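You operate a simulated robot arm through the tools that you are given. There is no shell and no other tool.

You run a simulated robot arm. Do the job below in one go: nothing can be reset, and whatever is moved stays where it is left.

## Task
Fit the 40 ml tube in the dose slide and dose the jar on the jar slide once.
Fine: the old tube goes on the wide mat; push the jar slide in and leave it in. Set down upright: square tube.

It is judged by the outcome, as a careful person would: the job done as asked, and still so three seconds after it is handed in. It fails if anything else is knocked over, pushed out of place, dropped, spilled or broken.

## Robot
A 7-joint arm with a two-finger parallel gripper, fixed in place. Base frame: the origin is on the floor under the middle of its stand, x ahead of it, y to its left, z up; the work surface is at about z = 0.84. Readings come in m, rad, newtons and seconds.
With the tool pointing down near the work surface it reaches from about 0.42 to 0.9 m from the base axis. Its first joint turns from -2.496 to 2.496 rad. Payload 3 kg.
The TCP is the grasp point between the finger pads, 0.03 m short of the fingertips. In the tool frame z runs along the fingers and y along their closing line. The gripper opens to 0.094 m. The fingers are 0.028 m wide and 0.01 m thick; the gripper's body (0.05 by 0.096 m) begins 0.055 m behind the TCP.
Orientation is that of the tool frame in the base frame, as a unit quaternion [w, x, y, z]. With the fingers straight down and closing along the base's y, the tool's x points along the base's -x, its y along +y and its z along -z.

## Interface
- The arm moves only by the tool apply_moves. Its argument "series" is a list of rows, each an object of numbers (a shift or turn left out is 0, a gripper value left out holds the last): "tx", "ty", "tz": the shift along the tool's x, y, z in m; "ax", "ay", "az": the turn, a rotation vector about the tool's x, y, z in rad; "jaw": the gripper command, from -1 (shut) to 1 (fully open), values between in proportion. In form: [{"tx": .., "ty": .., "tz": .., "ax": .., "ay": .., "az": .., "jaw": ..}, ...]. A call has 1 to 20 rows; each row shifts and turns the commanded pose from where the row before left it, along the tool's axes as they then stand. Each row takes 0.2 s and may step no farther than 0.05 m and 0.15 rad from the row before; otherwise, or with a gripper value out of range, the whole call is refused. Where a pose cannot be reached the arm comes as near as it can. A force on the tool above 90 N (or 10 N above the force at the start of the call, whichever is more), or a blocked arm, ends the call early, and 0.2 s more pass. Each finger travels about 0.072 m/s and halts on what it meets, pressing with about 23 N; the grip force reading is that of the motor and also rises with nothing between the fingers. The clock runs only during rows and for 0.2 s after the last one: add rows that do not move to give the fingers time. It gives the time, the measured TCP pose, the force on the tool (base axes), the opening and the grip force at its end, in the units of the frame above (readings bear some noise), with the torque about the TCP (base axes, N m) and any sound that the robot's microphone picked up, and new pictures: "pictures" is both (left out), scene, wrist or none.
- Cameras (640 x 400 px; columns grow to the right, rows downward): "scene" is fixed at [0.4, 0.4996, 1.5751]; the picture's right is [0.75, 0.66, 0.00], its down [0.66, -0.74, -0.14] and it looks along [-0.09, 0.10, -0.99] (base axes); focal length 346 px, centre (320, 200). "wrist" rides on the gripper at [0.076, 0.014, -0.102] in the tool frame; the picture's right is [-0.18, 0.98, 0.00], its down [-0.75, -0.14, -0.64] and it looks along [-0.63, -0.12, 0.77] (tool axes); focal length 243 px, centre (320, 200).
- point_at(camera, pixels): for up to 12 pixels [column, row] of the newest picture of that camera ("zoom" is the newest enlarged one), the place [x, y, z] in the base frame of the surface seen there, good to about 0.003 m. The clock stands still meanwhile.
- close_up(camera, box): a new picture of the part [left, top, right, bottom] of that camera's present view, enlarged. The clock stands still meanwhile.
- close_job(): hands the job in; it is judged then, once.

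Unless the task says otherwise, let go and move clear before handing in.

The tools are called after "Call:" as a command line: name --argument value ..., lists and objects as JSON in quotes. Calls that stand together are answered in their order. apply_moves: Moves the arm, as the interface text tells. Its arguments: {"type":"object","properties":{"series":{"type":"array"},"pictures":{"type":"string","enum":["both","scene","wrist","none"]}},"required":["series"]} The other tools are called the same way: point_at (camera, pixels) gives the place of the surface under pixels of a picture; close_up (camera, box) takes an enlarged picture of a part of a camera's view; close_job () hands the job in.

At the start:

```text
clock: 0.0
position: [0.212, 0.5066, 1.2138]
ee_rot: [0.0, 0.0, 1.0, 0.0]
force: [-0.3, 0.4, 0.4]
wrist_torque: [-0.03, 0.0, -0.01]
opening: 0.0939
gripper_force: 0.1
```

scene: 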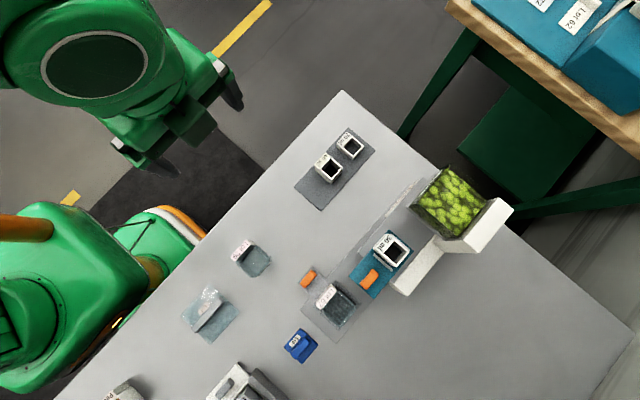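
wrist: 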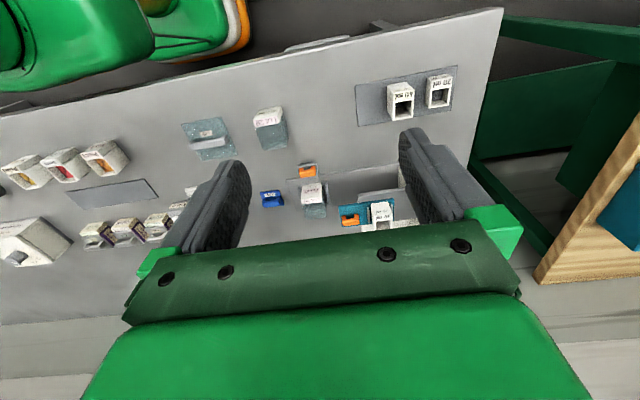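

The scene picture shows a bench with two tubes on a mat (~330,165), a dispenser with a tube at (390,248), an orange slide handle at (370,278), and a jar at (335,300). I'll take enlarged pictures to read the labels.

Call:
close_up --camera "scene" --box '[280, 120, 520, 270]'

Call:
close_up --camera "scene" --box '[280, 220, 440, 320]'

Call:
close_up --camera "scene" --box '[80, 220, 340, 400]'

Call:
close_up --camera "wrist" --box '[0, 60, 320, 260]'

Call:
close_up --camera "wrist" --box '[240, 60, 480, 240]'

```text
2.67 times, centred on (400, 195) of scene
```

zoom: 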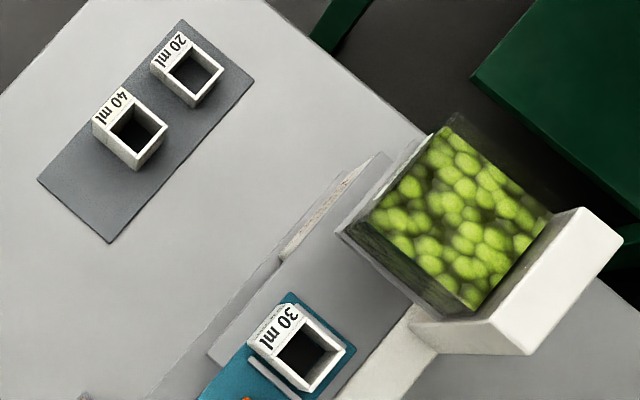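

```text
4.00 times, centred on (360, 270) of scene
```

zoom: 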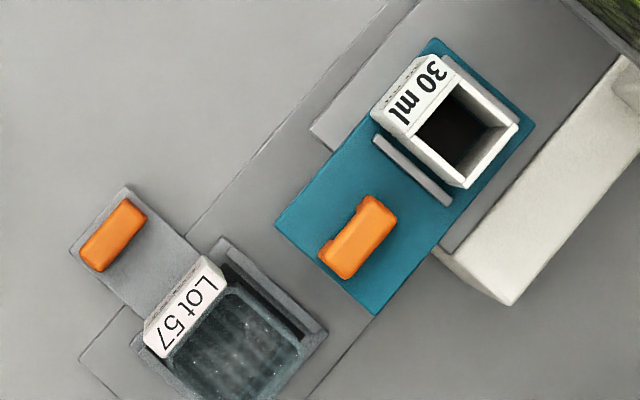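

```text
2.22 times, centred on (210, 310) of scene
```

zoom: 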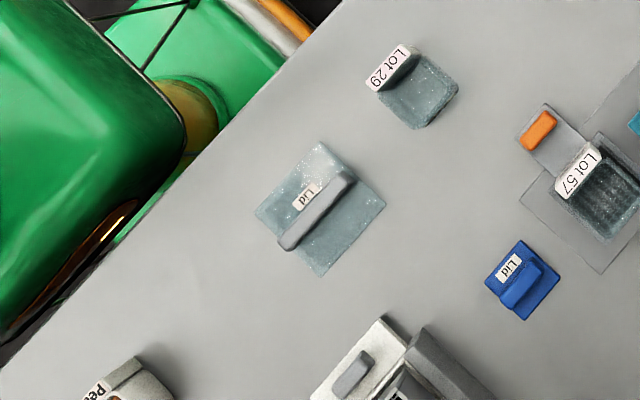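

```text
2.00 times, centred on (160, 160) of wrist
```

zoom: 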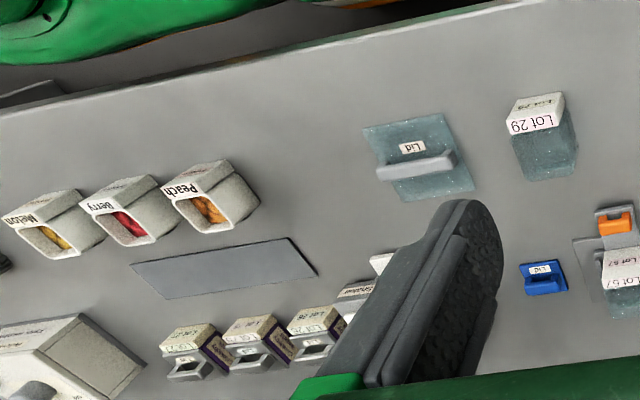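

```text
2.22 times, centred on (360, 150) of wrist
```

zoom: 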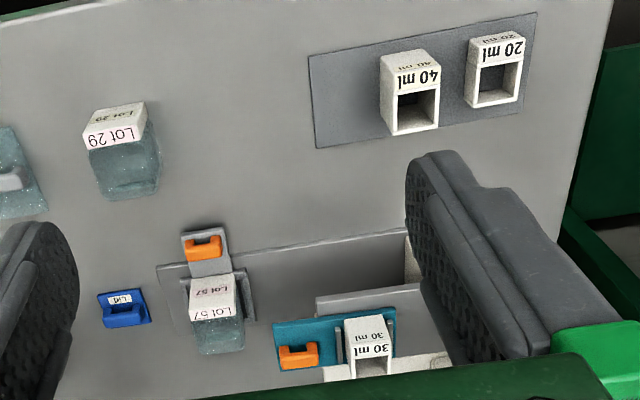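

The labels read 40 ml and 20 ml on the grey mat, with the 30 ml tube in the teal dose slide; the jar "Lot 57" stands on the jar slide. I'll measure the mats, tubes, slide, jar and hopper by pixels.

Call:
point_at --camera "wrist" --pixels '[[356, 86], [458, 66], [456, 106], [361, 126], [67, 192], [145, 179], [158, 197], [82, 215]]'

Call:
point_at --camera "scene" --pixels '[[389, 237], [404, 248], [396, 267], [374, 248], [386, 233], [411, 249], [370, 278], [349, 277], [373, 299], [414, 251], [387, 230], [384, 263]]'

Call:
point_at --camera "scene" --pixels '[[308, 278], [298, 283], [311, 266], [330, 292], [316, 307], [333, 284], [335, 279], [361, 302], [301, 310], [345, 340], [340, 310], [350, 300]]'

Call:
point_at --camera "scene" --pixels '[[440, 170], [485, 200], [458, 235], [415, 205], [510, 205], [475, 250], [405, 290], [395, 285], [422, 180], [330, 280], [360, 252], [375, 245]]'

Call:
point_at --camera "scene" --pixels '[[321, 157], [332, 164], [341, 172], [331, 182], [316, 170], [345, 137], [362, 150], [352, 159], [338, 146], [328, 153], [348, 129], [323, 211]]'

```text
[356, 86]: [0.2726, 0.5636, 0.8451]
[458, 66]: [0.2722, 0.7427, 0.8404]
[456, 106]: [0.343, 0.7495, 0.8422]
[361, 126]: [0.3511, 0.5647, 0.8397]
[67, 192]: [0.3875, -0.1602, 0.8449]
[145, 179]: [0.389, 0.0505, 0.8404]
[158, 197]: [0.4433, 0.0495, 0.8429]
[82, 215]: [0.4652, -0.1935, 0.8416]
```

```text
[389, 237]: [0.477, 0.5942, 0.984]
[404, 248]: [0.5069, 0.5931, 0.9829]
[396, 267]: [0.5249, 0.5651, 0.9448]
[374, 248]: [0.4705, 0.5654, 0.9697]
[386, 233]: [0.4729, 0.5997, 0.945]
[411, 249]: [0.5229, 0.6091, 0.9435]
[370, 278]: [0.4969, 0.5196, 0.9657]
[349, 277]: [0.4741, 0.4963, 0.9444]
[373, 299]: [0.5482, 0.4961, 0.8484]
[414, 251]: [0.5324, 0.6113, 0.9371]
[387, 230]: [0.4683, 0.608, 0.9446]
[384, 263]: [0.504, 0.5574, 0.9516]
```

```text
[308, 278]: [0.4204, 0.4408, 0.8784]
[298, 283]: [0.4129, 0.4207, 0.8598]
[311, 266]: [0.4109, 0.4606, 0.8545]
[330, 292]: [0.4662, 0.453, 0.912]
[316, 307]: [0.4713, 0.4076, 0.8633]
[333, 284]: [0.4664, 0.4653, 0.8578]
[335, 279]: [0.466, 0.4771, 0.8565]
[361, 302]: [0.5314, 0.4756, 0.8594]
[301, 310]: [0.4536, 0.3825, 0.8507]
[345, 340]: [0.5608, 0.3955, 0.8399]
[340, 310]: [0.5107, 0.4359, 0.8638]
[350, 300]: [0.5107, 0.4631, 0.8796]
```

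```text
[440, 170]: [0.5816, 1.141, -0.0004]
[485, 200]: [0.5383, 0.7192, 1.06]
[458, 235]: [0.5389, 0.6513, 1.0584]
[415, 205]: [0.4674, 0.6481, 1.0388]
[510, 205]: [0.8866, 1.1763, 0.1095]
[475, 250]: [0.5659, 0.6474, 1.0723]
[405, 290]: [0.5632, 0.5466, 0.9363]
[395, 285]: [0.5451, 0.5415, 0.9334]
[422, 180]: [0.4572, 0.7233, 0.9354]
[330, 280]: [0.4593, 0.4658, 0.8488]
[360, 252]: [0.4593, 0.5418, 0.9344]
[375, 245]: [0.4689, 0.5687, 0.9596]
```

```text
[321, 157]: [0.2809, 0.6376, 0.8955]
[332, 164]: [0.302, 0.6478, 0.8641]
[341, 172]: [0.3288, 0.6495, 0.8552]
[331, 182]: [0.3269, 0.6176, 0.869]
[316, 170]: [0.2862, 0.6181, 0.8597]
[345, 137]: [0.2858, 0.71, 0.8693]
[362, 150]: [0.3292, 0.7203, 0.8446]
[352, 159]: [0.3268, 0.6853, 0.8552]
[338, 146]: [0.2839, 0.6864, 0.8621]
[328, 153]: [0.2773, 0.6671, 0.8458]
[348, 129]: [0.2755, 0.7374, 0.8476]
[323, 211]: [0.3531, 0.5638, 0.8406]
```

Everything is square to the base axes: the tube mat spans x 0.27–0.35, y 0.56–0.745. The dose slide deck sits at z≈0.94, and its tube is at about (0.50, 0.585). I'll move the wrist camera closer to see the slides properly.

Call:
apply_moves --series '[{"tx": -0.04, "tz": 0.0, "jaw": 1}, {"tx": -0.04, "tz": 0.02}, {"tx": -0.04, "tz": 0.02}, {"tz": 0.02}, {}]'

```text
clock: 1.2
position: [0.3325, 0.5088, 1.1526]
ee_rot: [0.0, 0.001, 1.0, 0.0]
force: [-0.3, 0.3, -0.5]
wrist_torque: [-0.02, 0.0, -0.02]
opening: 0.0937
gripper_force: 0.0
```

scene: 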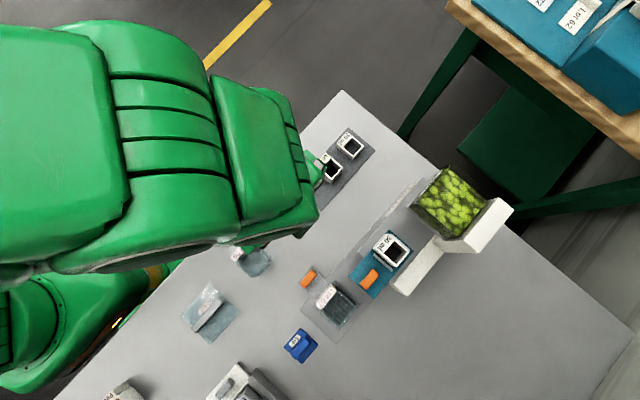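
wrist: 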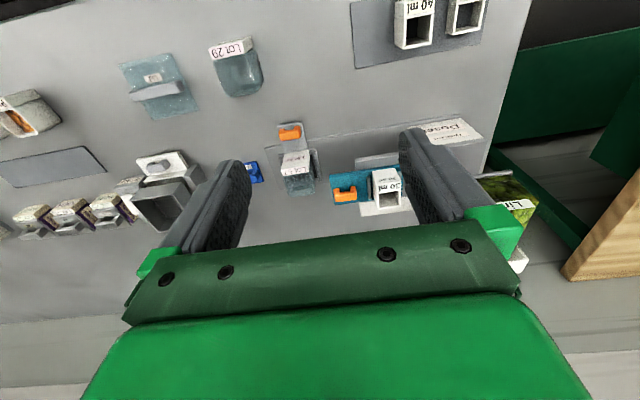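

Call:
close_up --camera "wrist" --box '[240, 100, 420, 220]'

Call:
close_up --camera "wrist" --box '[340, 80, 540, 240]'

Call:
point_at --camera "wrist" --pixels '[[2, 162], [85, 148], [103, 170], [20, 186], [350, 3], [356, 67], [480, 45]]'

```text
3.33 times, centred on (330, 160) of wrist
```

zoom: 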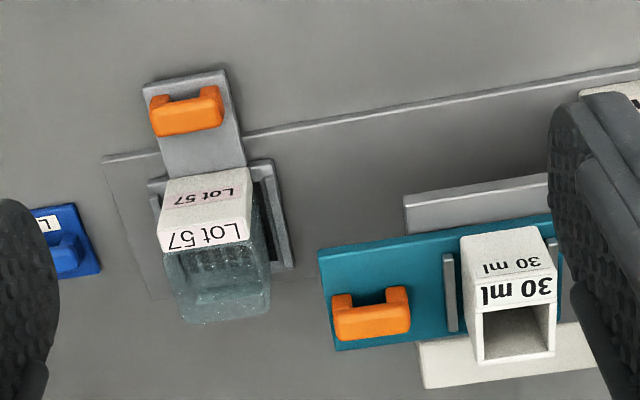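

```text
2.50 times, centred on (440, 160) of wrist
```

zoom: 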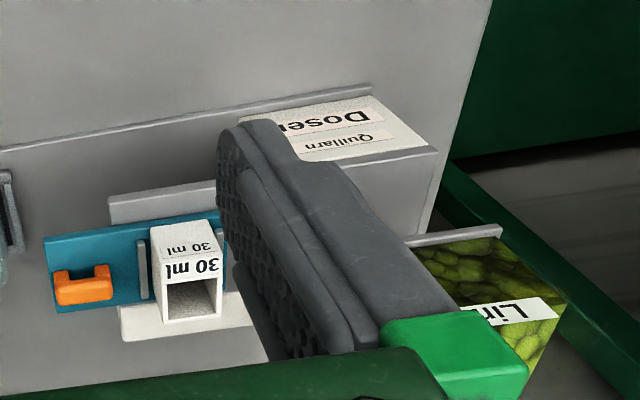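

```text
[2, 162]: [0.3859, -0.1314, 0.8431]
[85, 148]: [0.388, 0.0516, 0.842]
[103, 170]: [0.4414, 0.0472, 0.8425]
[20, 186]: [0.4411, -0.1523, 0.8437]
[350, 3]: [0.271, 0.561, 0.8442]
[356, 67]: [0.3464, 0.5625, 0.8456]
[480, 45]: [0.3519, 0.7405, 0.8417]
```

The doser has a "Doser" plate and a hopper marked "Lim…", with the teal dose slide running along y and the grey jar slide with an orange handle. I'll zoom in on each to understand how they travel.

Call:
close_up --camera "wrist" --box '[265, 115, 335, 200]'

Call:
close_up --camera "scene" --box '[290, 255, 370, 345]'

Call:
close_up --camera "scene" --box '[340, 160, 520, 310]'

Call:
close_up --camera "scene" --box '[345, 220, 425, 305]'

Call:
close_up --camera "wrist" --box '[380, 0, 500, 70]'

```text
4.71 times, centred on (300, 158) of wrist
```

zoom: 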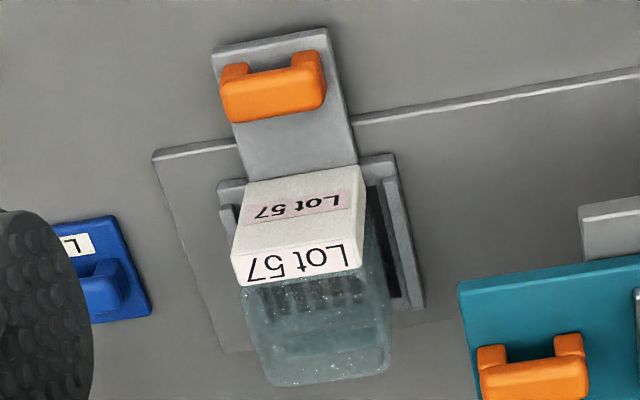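

```text
4.44 times, centred on (330, 300) of scene
```

zoom: 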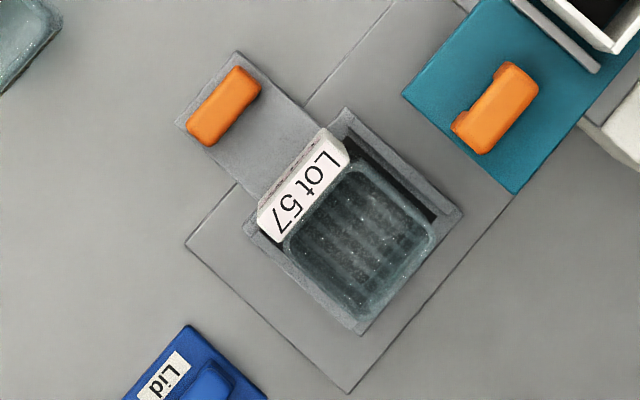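

```text
2.67 times, centred on (430, 235) of scene
```

zoom: 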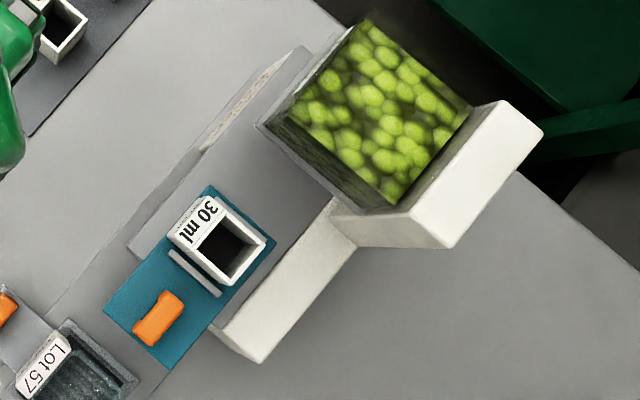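

```text
4.71 times, centred on (385, 262) of scene
```

zoom: 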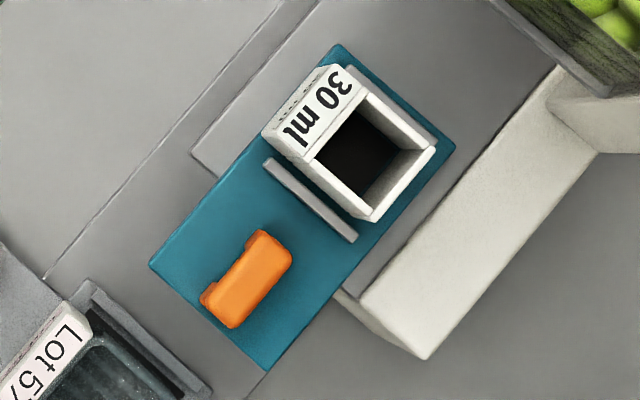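

```text
5.33 times, centred on (440, 35) of wrist
```

zoom: 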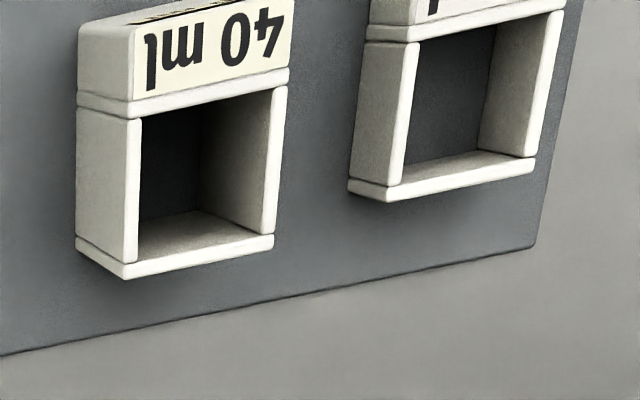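

The jar is centred at about (0.502, 0.438) and lines up in x with the dose slide (centre x≈0.501). Both orange handles run along y, so the jar slide may well go in along +y under the deck. I'll tilt and lower the camera to look under the deck from the -x side.

Call:
apply_moves --series '[{"tx": 0.02, "ty": 0.018, "tz": 0.04}, {"tx": 0.02, "ty": 0.018, "tz": 0.04}, {"tx": 0.02, "ty": 0.018, "tz": 0.03}, {"ay": -0.15}, {"ay": -0.15}, {"ay": -0.15}, {}]'

```text
clock: 2.8
position: [0.292, 0.5592, 1.0461]
ee_rot: [0.17, 0.041, 0.984, 0.018]
force: [-0.6, -0.6, 0.7]
wrist_torque: [0.01, -0.02, 0.0]
opening: 0.094
gripper_force: 0.1
```

scene: 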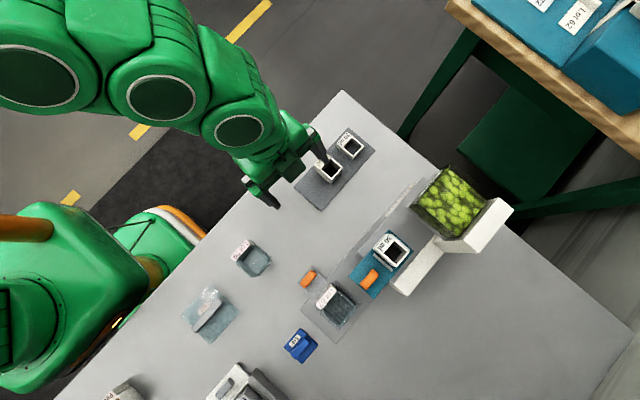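
wrist: 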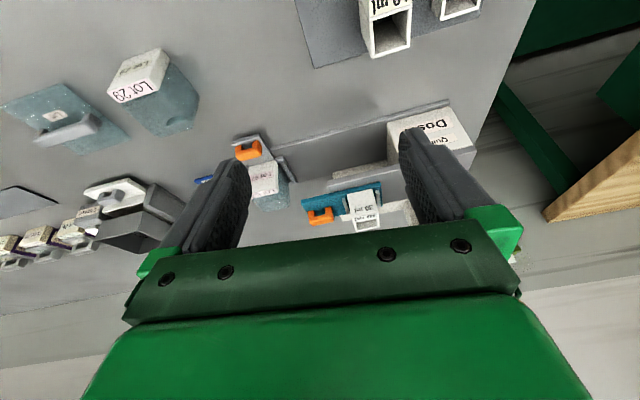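

The tilt is only part way (about 0.35 rad), but (330,180) already shows the side of the deck. I'll zoom in there.

Call:
close_up --camera "wrist" --box '[230, 90, 490, 240]'

Call:
close_up --camera "wrist" --box '[290, 140, 420, 230]'

Call:
close_up --camera "wrist" --box '[340, 0, 500, 70]'

```text
2.46 times, centred on (360, 165) of wrist
```

zoom: 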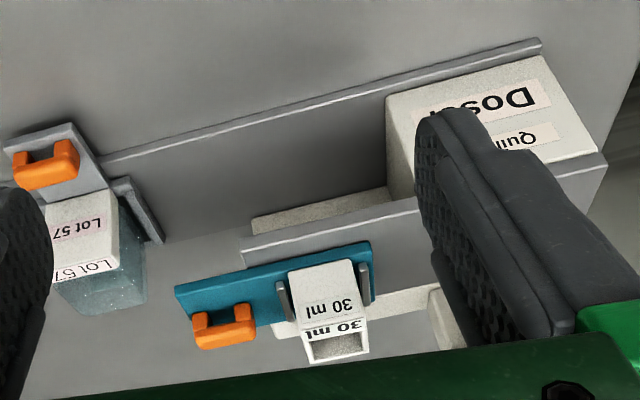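

```text
4.44 times, centred on (355, 185) of wrist
```

zoom: 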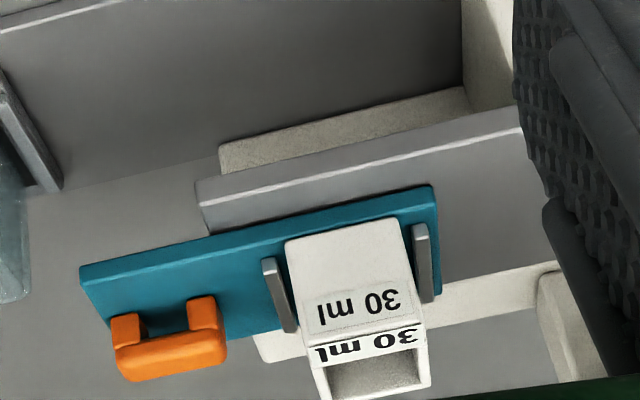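

```text
4.00 times, centred on (420, 35) of wrist
```

zoom: 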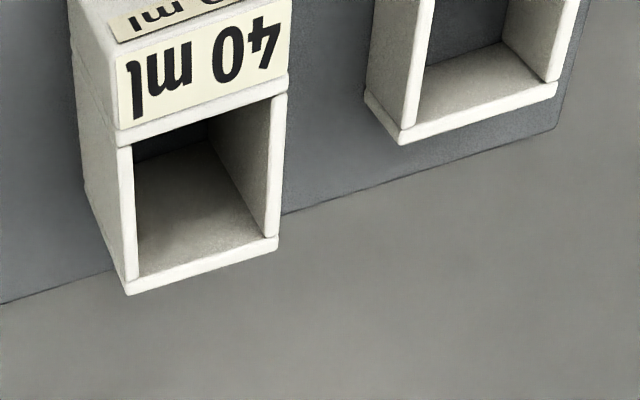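

The zoom shows an open bay under the deck (grey edge at (250,250) in the zoom) on the -x side, with a low guide lip on the base plate. So the jar slide goes in along +y beneath the deck. Before touching anything, I'll raise the arm and check the rest of the bench for other mats.

Call:
apply_moves --series '[{"ay": 0.15}, {"ay": 0.15}, {"ay": 0.15}, {"tz": -0.05, "ty": -0.03}, {"tz": -0.05, "ty": -0.05}, {"tz": -0.04, "ty": -0.05}, {"ty": -0.05}, {"ty": -0.05}, {"ty": -0.05}, {"ty": -0.05}, {"ty": -0.05}, {"ty": -0.05}, {}]'

```text
refused: row 4 steps farther than a row can; nothing moved
```

That call was refused because a row's combined step was over 0.05 m. I'll resend it with smaller steps to look at the rest of the bench.

Call:
apply_moves --series '[{"ay": 0.15}, {"ay": 0.15}, {"ay": 0.15}, {"tz": -0.045}, {"tz": -0.045}, {"tz": -0.03, "ty": -0.03}, {"ty": -0.045}, {"ty": -0.045}, {"ty": -0.045}, {"ty": -0.045}, {"ty": -0.045}, {"ty": -0.045}, {"ty": -0.045}, {}]'

```text
clock: 6.0
position: [0.2895, 0.2206, 1.0984]
ee_rot: [-0.081, 0.005, 0.995, -0.058]
force: [0.0, 0.2, 0.7]
wrist_torque: [-0.02, 0.05, -0.01]
opening: 0.094
gripper_force: 0.1
stopped in row 14: the arm was blocked; the commanded pose is now the measured one
```

scene: 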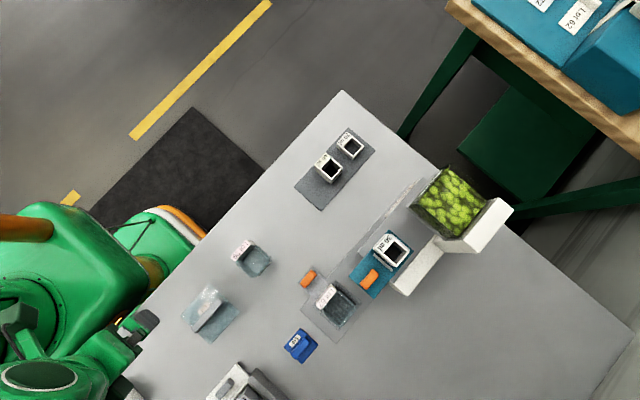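
wrist: 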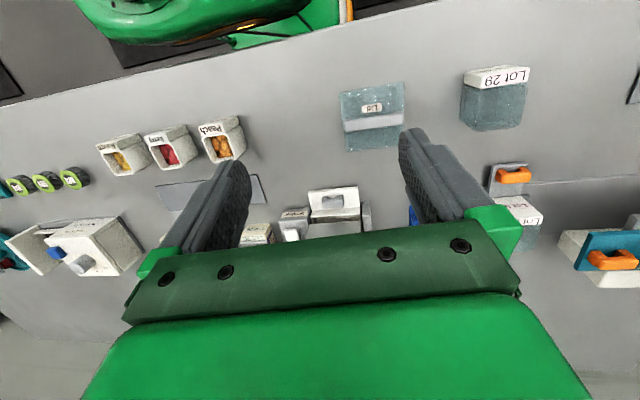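

The arm stopped at its inner reach limit, so the commanded pose is now this one. The wrist view shows more stuff on the left; I'll zoom there for mats.

Call:
close_up --camera "wrist" --box '[0, 90, 280, 300]'

Call:
close_up --camera "wrist" --box '[250, 50, 640, 260]'

Call:
point_at --camera "wrist" --pixels '[[155, 185], [258, 175], [266, 203], [175, 211], [7, 187], [74, 178]]'

```text
1.90 times, centred on (140, 195) of wrist
```

zoom: 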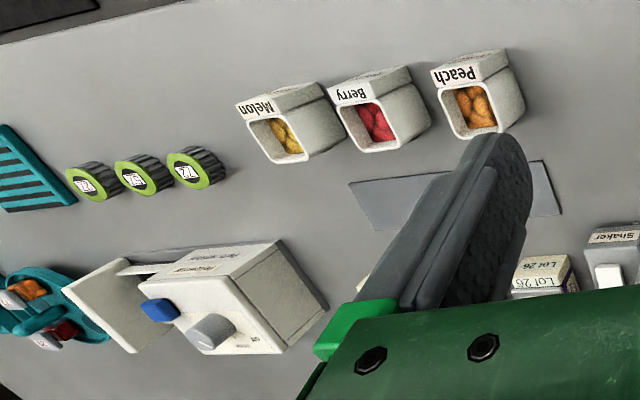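

```text
1.64 times, centred on (445, 155) of wrist
```

zoom: 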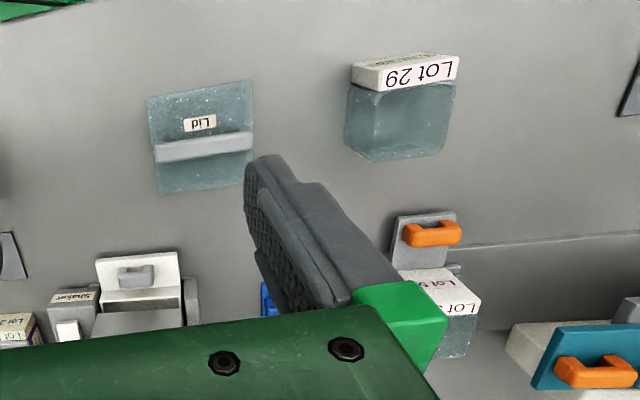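

```text
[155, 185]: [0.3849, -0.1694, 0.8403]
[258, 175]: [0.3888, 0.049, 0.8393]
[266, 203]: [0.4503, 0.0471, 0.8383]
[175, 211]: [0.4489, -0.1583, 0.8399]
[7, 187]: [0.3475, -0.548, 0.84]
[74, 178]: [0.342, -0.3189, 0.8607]
```

The other long strip at (155–266, 175–211) measures only about 0.058 m across, while the mat with the tubes is about 0.079 m across. So the tube mat is the wide one. I'll straighten the tool, move outward and turn it 90° so the camera sits on the -y side and the fingers close along x.

Call:
apply_moves --series '[{"tx": -0.04}, {"tx": -0.04, "ax": -0.058, "ay": -0.081}, {"tx": -0.04, "ax": -0.058, "ay": -0.081, "az": -0.01}, {"tx": -0.04, "az": -0.15}, {"az": -0.15}, {"az": -0.15}, {"az": -0.15}, {"az": -0.15}, {"az": -0.15}, {"az": -0.15}, {"az": -0.15}, {"az": -0.15}, {"az": -0.15}, {"az": -0.07}, {}, {}]'

```text
clock: 9.4
position: [0.449, 0.2218, 1.087]
ee_rot: [-0.004, 0.707, -0.707, 0.0]
force: [0.1, 0.2, -0.7]
wrist_torque: [0.01, -0.04, -0.01]
opening: 0.0943
gripper_force: 0.1
```

scene: 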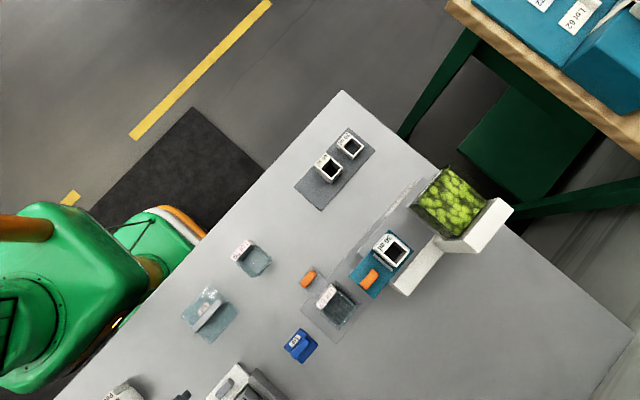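
wrist: 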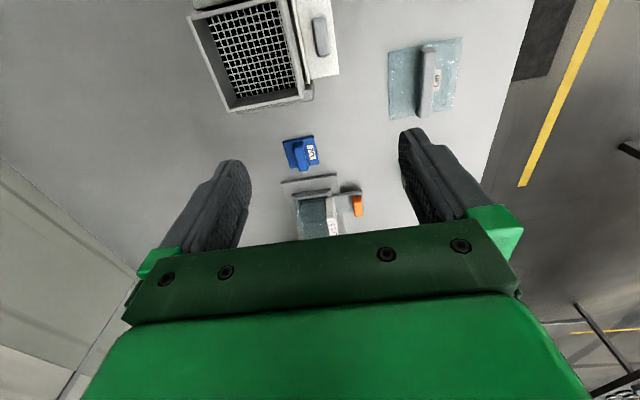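

The tool is now turned with the fingers closing along x and the camera looking +y. I'll move in +y over the jar and tilt to look into the bay and at the hopper underside.

Call:
apply_moves --series '[{"tx": -0.04, "ty": -0.02}, {"tx": -0.04, "ty": -0.02}, {"ay": -0.15}, {"ay": -0.15}, {"ay": -0.15}, {}, {}]'

```text
clock: 11.0
position: [0.4885, 0.3007, 1.087]
ee_rot: [-0.162, 0.69, -0.688, -0.157]
force: [0.3, -0.7, 0.6]
wrist_torque: [-0.01, -0.01, 0.0]
opening: 0.0939
gripper_force: 0.0
```

scene: 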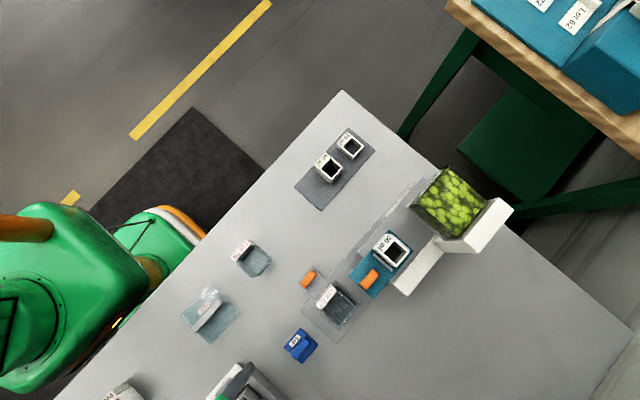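
wrist: 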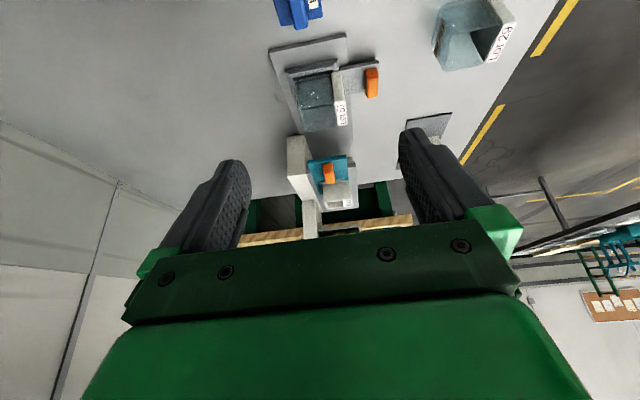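

The wrist view shows the jar slide at (320,90) and the dose slide at (330,175), end on. I'll zoom in on it.

Call:
close_up --camera "wrist" --box '[250, 20, 400, 130]'

Call:
close_up --camera "wrist" --box '[270, 120, 390, 230]'

Call:
point_at --camera "scene" --pixels '[[430, 190], [450, 195], [470, 200], [411, 204], [457, 237], [443, 168], [505, 203], [466, 250], [413, 180], [425, 195], [438, 238], [415, 262]]'

```text
3.64 times, centred on (325, 75) of wrist
```

zoom: 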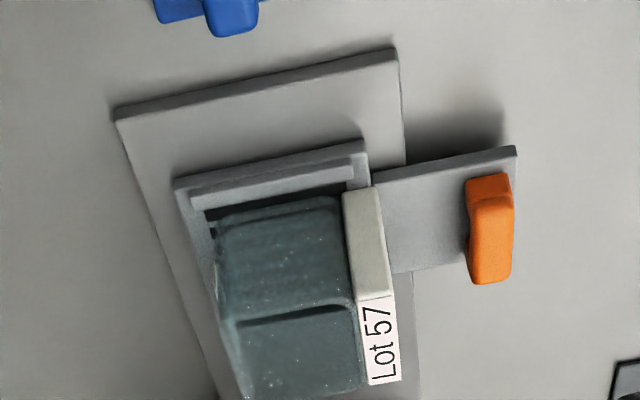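

```text
3.64 times, centred on (330, 175) of wrist
```

zoom: 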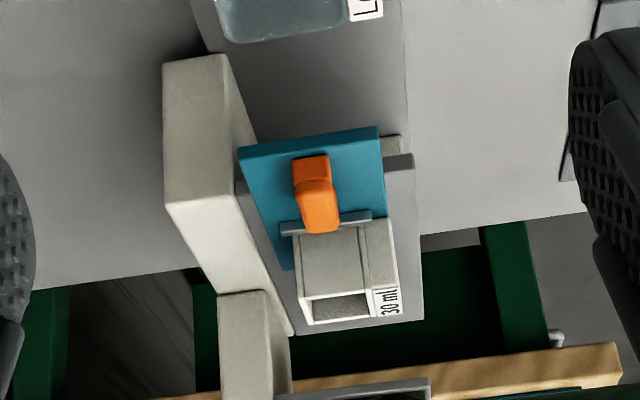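

```text
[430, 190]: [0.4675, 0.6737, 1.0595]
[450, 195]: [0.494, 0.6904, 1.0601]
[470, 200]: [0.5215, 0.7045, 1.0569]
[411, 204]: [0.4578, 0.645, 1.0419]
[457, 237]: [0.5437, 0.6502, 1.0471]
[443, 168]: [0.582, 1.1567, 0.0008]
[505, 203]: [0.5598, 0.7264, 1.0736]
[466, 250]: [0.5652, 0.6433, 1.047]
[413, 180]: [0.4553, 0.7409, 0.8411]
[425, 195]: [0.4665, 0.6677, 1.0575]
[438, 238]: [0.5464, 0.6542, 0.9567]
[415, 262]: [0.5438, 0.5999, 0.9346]
```

The strip with the orange handle floats clear of the base plate, and the tray has walls on its ±y sides, which fits travel in +y under the deck. Now I'll measure the tubes precisely from a tight zoom.

Call:
close_up --camera "scene" --box '[296, 122, 376, 172]'

Call:
close_up --camera "scene" --box '[300, 145, 356, 180]'

```text
8.00 times, centred on (336, 147) of scene
```

zoom: 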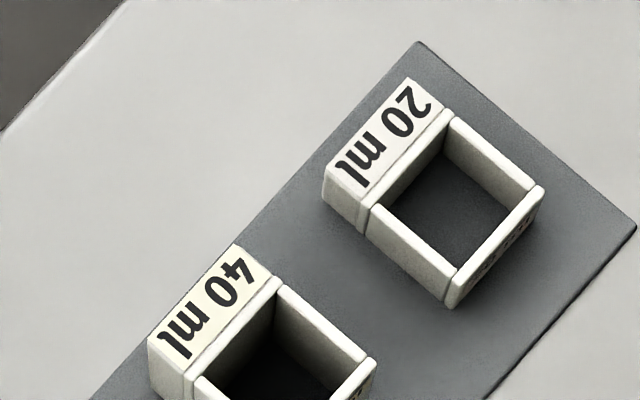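

```text
11.43 times, centred on (328, 162) of scene
```

zoom: 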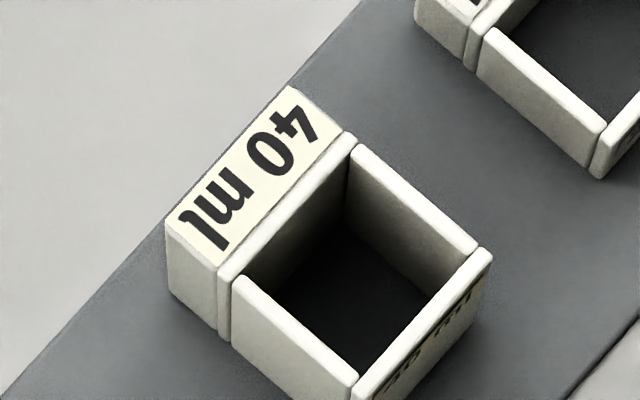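

Call:
point_at --camera "zoom" --pixels '[[290, 89], [172, 222], [225, 262], [345, 140], [410, 195], [480, 254], [362, 380], [290, 330], [195, 300], [225, 330], [250, 180], [350, 260]]'

Call:
close_up --camera "scene" --box '[360, 225, 424, 275]'

```text
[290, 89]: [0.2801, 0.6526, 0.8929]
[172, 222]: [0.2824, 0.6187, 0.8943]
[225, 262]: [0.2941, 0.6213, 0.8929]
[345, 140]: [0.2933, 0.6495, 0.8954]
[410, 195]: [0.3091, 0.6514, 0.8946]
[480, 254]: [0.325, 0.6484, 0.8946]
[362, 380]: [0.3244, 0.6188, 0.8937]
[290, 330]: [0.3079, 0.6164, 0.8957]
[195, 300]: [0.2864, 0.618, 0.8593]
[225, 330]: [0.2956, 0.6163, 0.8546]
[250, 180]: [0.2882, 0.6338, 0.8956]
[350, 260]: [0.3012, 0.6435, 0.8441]
```

```text
8.00 times, centred on (392, 250) of scene
```

zoom: 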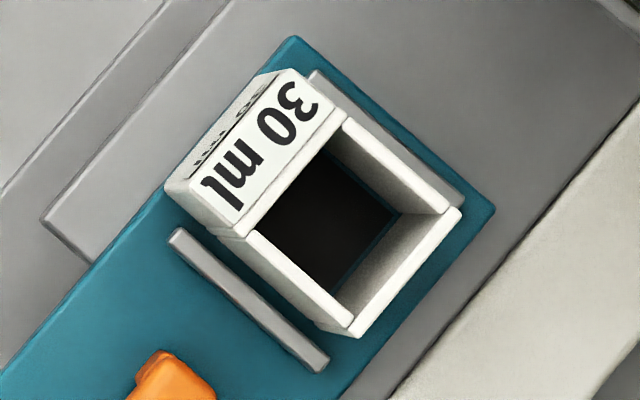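

The 40 ml tube measures x 0.280–0.327, y 0.616–0.653, about 0.053 m tall. Inside the 30 ml tube at (330,220) in the zoom is a teal-edged hole that is dark below, so the drop hole seems to be right under the home position. I'll measure the 30 ml tube and slide.

Call:
point_at --camera "zoom" --pixels '[[290, 72], [172, 185], [240, 225], [340, 120], [400, 160], [455, 212], [350, 325], [290, 285], [320, 360], [182, 236], [315, 75], [340, 230]]'

Call:
close_up --camera "scene" --box '[340, 255, 390, 305]'

```text
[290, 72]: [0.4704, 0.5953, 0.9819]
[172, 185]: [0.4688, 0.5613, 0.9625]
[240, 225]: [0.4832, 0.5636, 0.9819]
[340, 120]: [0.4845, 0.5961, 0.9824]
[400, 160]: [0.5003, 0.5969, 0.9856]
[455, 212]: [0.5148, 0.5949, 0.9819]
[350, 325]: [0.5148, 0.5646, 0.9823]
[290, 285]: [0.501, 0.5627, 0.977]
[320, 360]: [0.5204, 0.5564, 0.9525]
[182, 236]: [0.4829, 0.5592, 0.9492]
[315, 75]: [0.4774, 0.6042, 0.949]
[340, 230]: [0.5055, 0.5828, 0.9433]
```

```text
8.00 times, centred on (365, 280) of scene
```

zoom: 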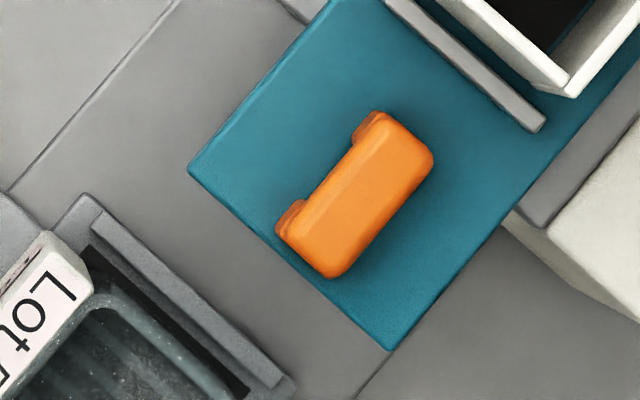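

The 30 ml tube occupies x 0.469–0.517, y 0.561–0.598, top z≈0.9825, and sits on the slide at 0.9435 between two ridges. The mat's free part (y 0.563–0.616) just takes it. I'll straighten the tool and move above the old tube.

Call:
apply_moves --series '[{"ay": 0.15, "jaw": 1}, {"ay": 0.15}, {"ay": 0.15}, {"tx": -0.045}, {"tx": -0.045}, {"tx": -0.045}, {"tx": -0.045}, {"tx": -0.045}, {"tx": -0.045}, {"tx": -0.009}, {}, {}]'

```text
clock: 13.6
position: [0.4878, 0.5801, 1.0894]
ee_rot: [-0.005, 0.707, -0.707, 0.0]
force: [0.3, 0.2, -0.4]
wrist_torque: [0.04, 0.0, 0.0]
opening: 0.0941
gripper_force: 0.0
```

scene: 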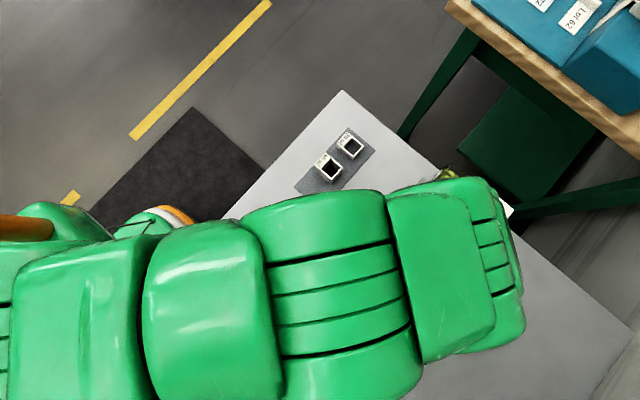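
wrist: 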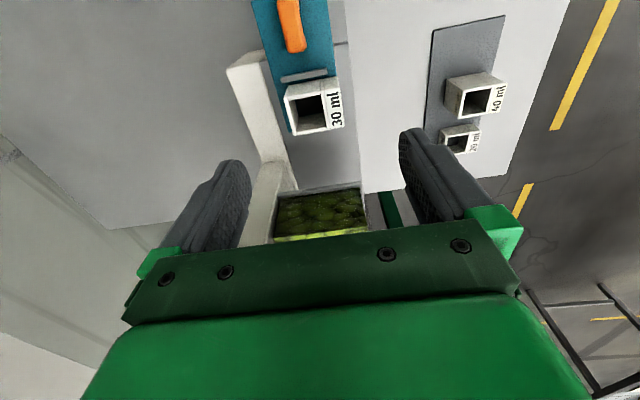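

The hand is above the old tube: the 30 ml tube shows at (313,105) and the hopper lies beyond it at (320,215). I'll re-measure the tube and hopper from this view before going down.

Call:
close_up --camera "wrist" --box '[230, 60, 390, 250]'

Call:
close_up --camera "wrist" --box '[270, 55, 370, 145]'

Call:
point_at --camera "wrist" --pixels '[[290, 97], [328, 92], [338, 90], [343, 122], [292, 132], [300, 190], [355, 188], [315, 215], [280, 215], [470, 95], [460, 140], [430, 130]]'

```text
2.11 times, centred on (310, 155) of wrist
```

zoom: 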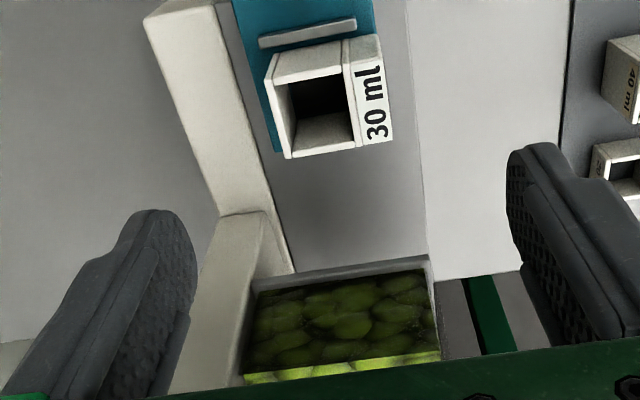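

```text
4.44 times, centred on (320, 100) of wrist
```

zoom: 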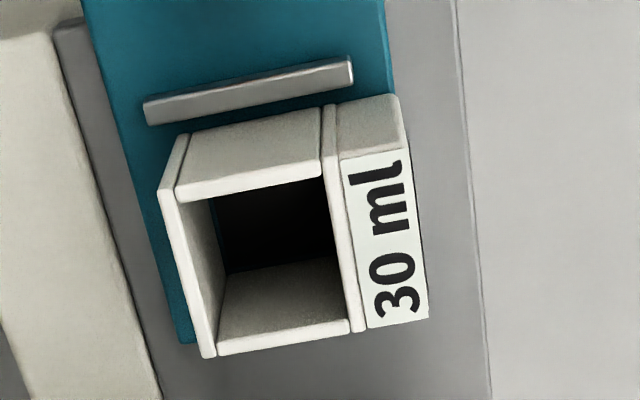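

```text
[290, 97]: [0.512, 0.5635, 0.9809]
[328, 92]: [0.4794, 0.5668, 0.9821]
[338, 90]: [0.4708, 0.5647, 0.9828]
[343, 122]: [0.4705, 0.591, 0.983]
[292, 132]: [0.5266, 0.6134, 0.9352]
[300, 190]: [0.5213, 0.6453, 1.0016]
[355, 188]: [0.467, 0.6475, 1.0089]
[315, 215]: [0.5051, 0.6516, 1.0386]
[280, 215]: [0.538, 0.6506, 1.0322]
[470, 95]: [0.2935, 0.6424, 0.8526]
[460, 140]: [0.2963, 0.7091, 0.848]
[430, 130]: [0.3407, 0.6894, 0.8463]
```

The tube is confirmed at x≈0.469–0.517, y≈0.56–0.598, and the hopper's lower frame starts at about z 1.0, just above where a 40 ml tube would top out (≈0.996). I'll correct x by 5 mm and go down partway.

Call:
apply_moves --series '[{"ty": -0.005, "tz": 0.02}, {"tz": 0.03}, {"tz": 0.02}, {}, {}]'

```text
clock: 14.8
position: [0.4931, 0.5789, 1.0209]
ee_rot: [-0.005, 0.707, -0.707, 0.0]
force: [0.1, -0.3, 0.2]
wrist_torque: [0.01, -0.01, 0.02]
opening: 0.0939
gripper_force: 0.1
```

scene: 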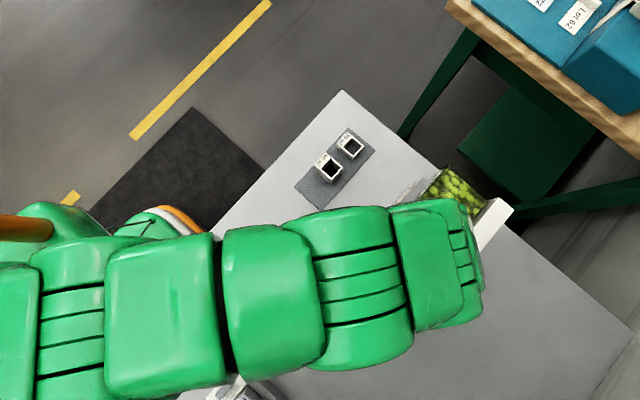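
wrist: 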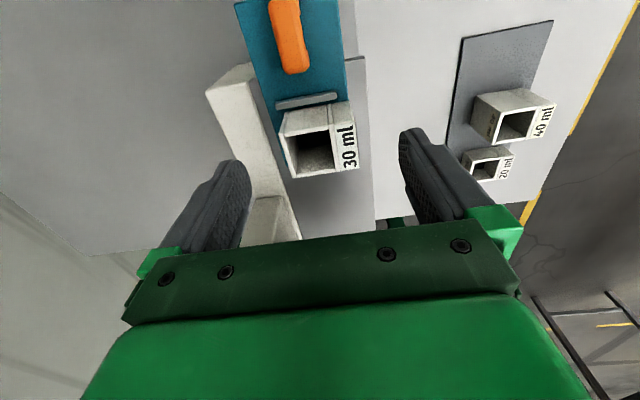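

The tube sits midway between the fingers at (315,140), and the reading shows no contact. I'll go down the last 0.04 m and close on it.

Call:
apply_moves --series '[{"tz": 0.02}, {"tz": 0.0205}, {}, {"jaw": 0.2}, {"jaw": 0.1}, {}]' --pictures "wrist"

```text
clock: 16.2
position: [0.4925, 0.58, 0.978]
ee_rot: [-0.005, 0.707, -0.707, 0.001]
force: [-0.6, 0.1, -0.6]
wrist_torque: [0.0, -0.02, -0.01]
opening: 0.0525
gripper_force: 0.7
```

wrist: 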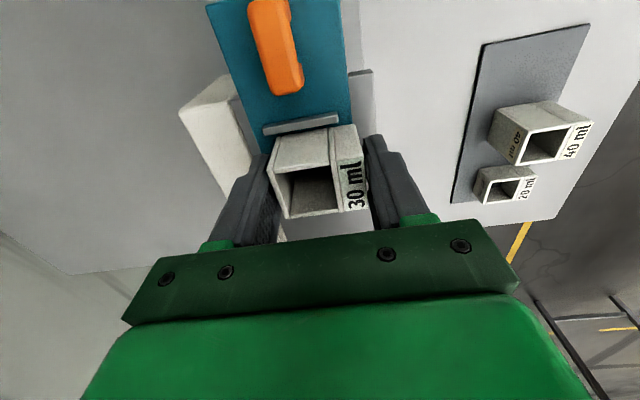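

The fingers are at 0.0525 m, just either side of the tube at (315,175). I'll close fully on it.

Call:
apply_moves --series '[{"jaw": -0.2}, {"jaw": -1}, {}, {}]' --pictures "wrist"

```text
clock: 17.2
position: [0.4925, 0.5798, 0.98]
ee_rot: [-0.004, 0.708, -0.706, 0.0]
force: [-0.7, 0.6, -0.6]
wrist_torque: [0.02, -0.02, 0.03]
opening: 0.051
gripper_force: 22.9
```

wrist: 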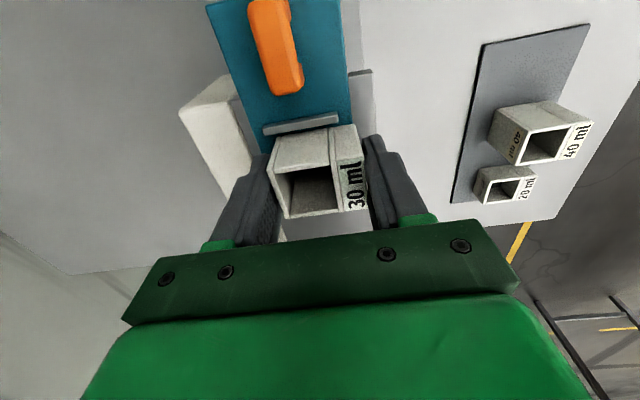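

The grip reads 22.9 N at 0.051 m opening, so the tube is held. I'll lift it slowly straight up.

Call:
apply_moves --series '[{"tz": -0.01}, {"tz": -0.02}, {"tz": -0.04}, {"tz": -0.04}, {}]'

```text
clock: 18.4
position: [0.4938, 0.5802, 1.0911]
ee_rot: [0.006, -0.707, 0.707, 0.0]
force: [0.2, -0.3, -0.9]
wrist_torque: [0.03, -0.01, 0.01]
opening: 0.0
gripper_force: 23.3
```

scene: 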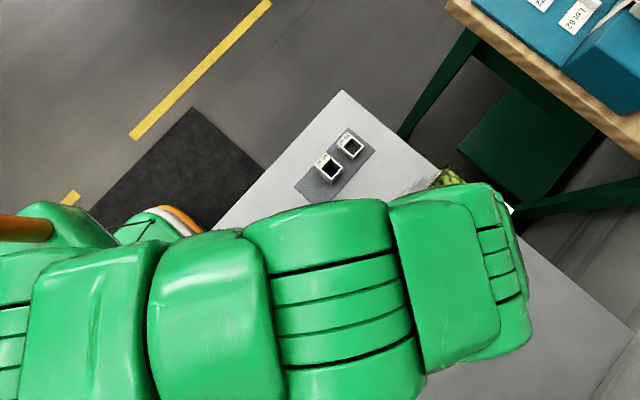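
wrist: 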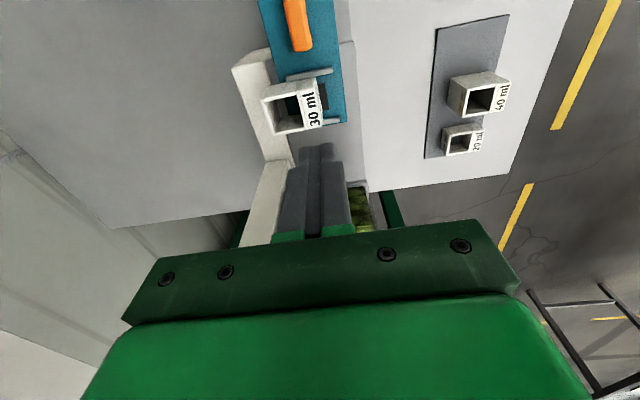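

The opening reads 0.0, so the tube slipped out of the fingers, and it now shows displaced at (290,105). I'll stop and look closely at how it rests.

Call:
close_up --camera "wrist" --box '[240, 50, 360, 150]'

Call:
point_at --camera "wrist" --pixels '[[265, 100], [300, 87], [316, 82], [322, 118], [280, 132], [268, 110], [292, 76], [330, 72], [335, 122], [290, 105], [318, 100], [305, 130]]'

```text
4.00 times, centred on (300, 100) of wrist
```

zoom: 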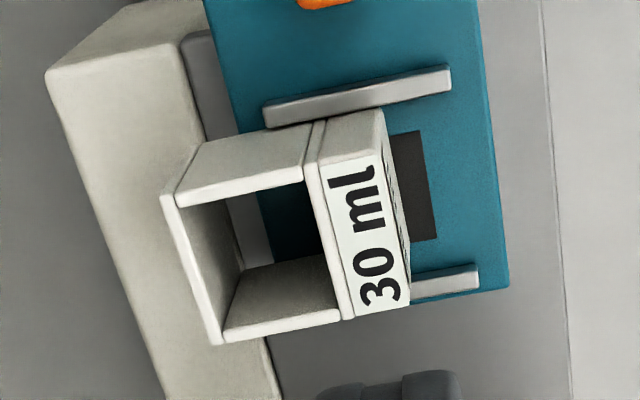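

```text
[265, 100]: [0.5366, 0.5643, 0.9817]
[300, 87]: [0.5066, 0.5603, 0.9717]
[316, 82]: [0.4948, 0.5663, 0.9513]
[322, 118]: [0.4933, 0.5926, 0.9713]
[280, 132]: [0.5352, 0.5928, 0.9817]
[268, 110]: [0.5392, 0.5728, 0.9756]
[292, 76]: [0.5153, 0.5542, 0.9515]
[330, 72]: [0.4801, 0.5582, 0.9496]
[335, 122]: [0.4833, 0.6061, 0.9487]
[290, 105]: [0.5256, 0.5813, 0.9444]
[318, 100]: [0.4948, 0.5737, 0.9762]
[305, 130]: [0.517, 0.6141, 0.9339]
```

Good news: the tube is still upright on the slide between its ridges, just shifted about +0.024 m in x (now x≈0.492–0.540, top 0.98), and nothing else moved. I'll open, re-centre over it at x≈0.516 and take a firmer, lower grip.

Call:
apply_moves --series '[{"jaw": 0.7, "ty": -0.0225}, {}, {}, {}, {}, {"tz": 0.04}, {"tz": 0.03}, {}, {}]'

```text
clock: 20.4
position: [0.5164, 0.5796, 1.0185]
ee_rot: [0.005, -0.707, 0.707, 0.001]
force: [-0.7, -0.4, -0.6]
wrist_torque: [0.0, -0.01, 0.0]
opening: 0.0797
gripper_force: 0.0
```

scene: 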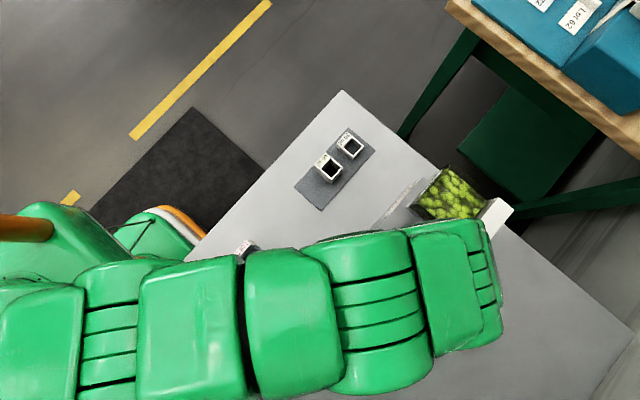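
wrist: 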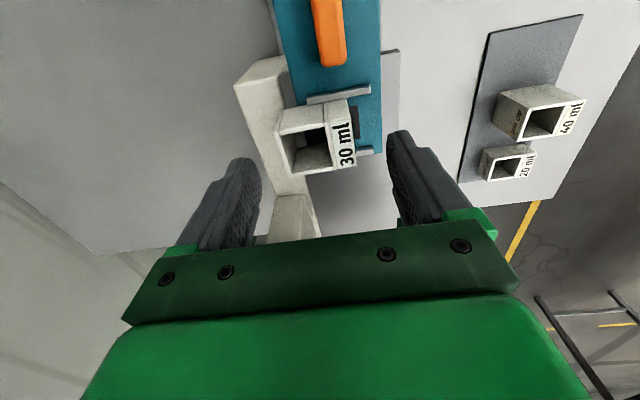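

The tube shows at (315,135) between the open fingers. I'll re-measure its edges from here to centre the grip.

Call:
close_up --camera "wrist" --box '[255, 70, 395, 190]'

Call:
point_at --camera "wrist" --pixels '[[282, 110], [278, 120], [292, 173], [290, 165], [355, 130], [356, 165], [352, 102], [345, 101], [320, 104], [355, 100], [310, 168], [352, 150]]'

```text
3.33 times, centred on (325, 130) of wrist
```

zoom: 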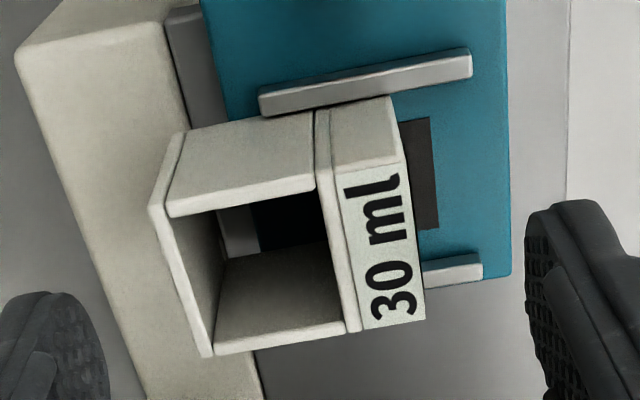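

```text
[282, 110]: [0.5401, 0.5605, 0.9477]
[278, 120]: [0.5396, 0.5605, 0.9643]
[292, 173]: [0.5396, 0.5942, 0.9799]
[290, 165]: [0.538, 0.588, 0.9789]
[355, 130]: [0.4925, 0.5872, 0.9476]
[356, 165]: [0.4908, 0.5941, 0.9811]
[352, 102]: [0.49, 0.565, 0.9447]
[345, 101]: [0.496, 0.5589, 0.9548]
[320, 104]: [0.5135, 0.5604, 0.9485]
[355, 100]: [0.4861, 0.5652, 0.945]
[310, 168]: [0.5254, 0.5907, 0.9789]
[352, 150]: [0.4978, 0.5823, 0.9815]
```

The tube spans x 0.491–0.541, y 0.56–0.596, so it is centred on the hand. I'll go down to tips about 3 mm above the slide, close fully, then lift only 3 mm and check the readings.

Call:
apply_moves --series '[{"tz": 0.02}, {"tz": 0.0215}, {}, {"jaw": 0.2}, {"jaw": -1}, {}, {}, {}, {}]' --pictures "wrist"

```text
clock: 22.4
position: [0.517, 0.5794, 0.978]
ee_rot: [-0.005, 0.708, -0.706, 0.0]
force: [0.0, -0.8, 1.6]
wrist_torque: [0.04, -0.06, 0.0]
opening: 0.0512
gripper_force: 22.5
```

wrist: 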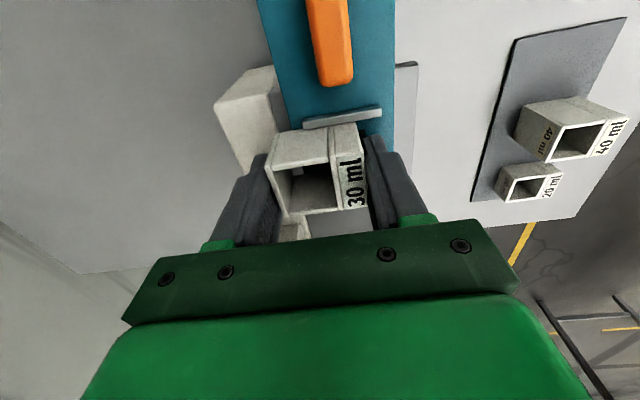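

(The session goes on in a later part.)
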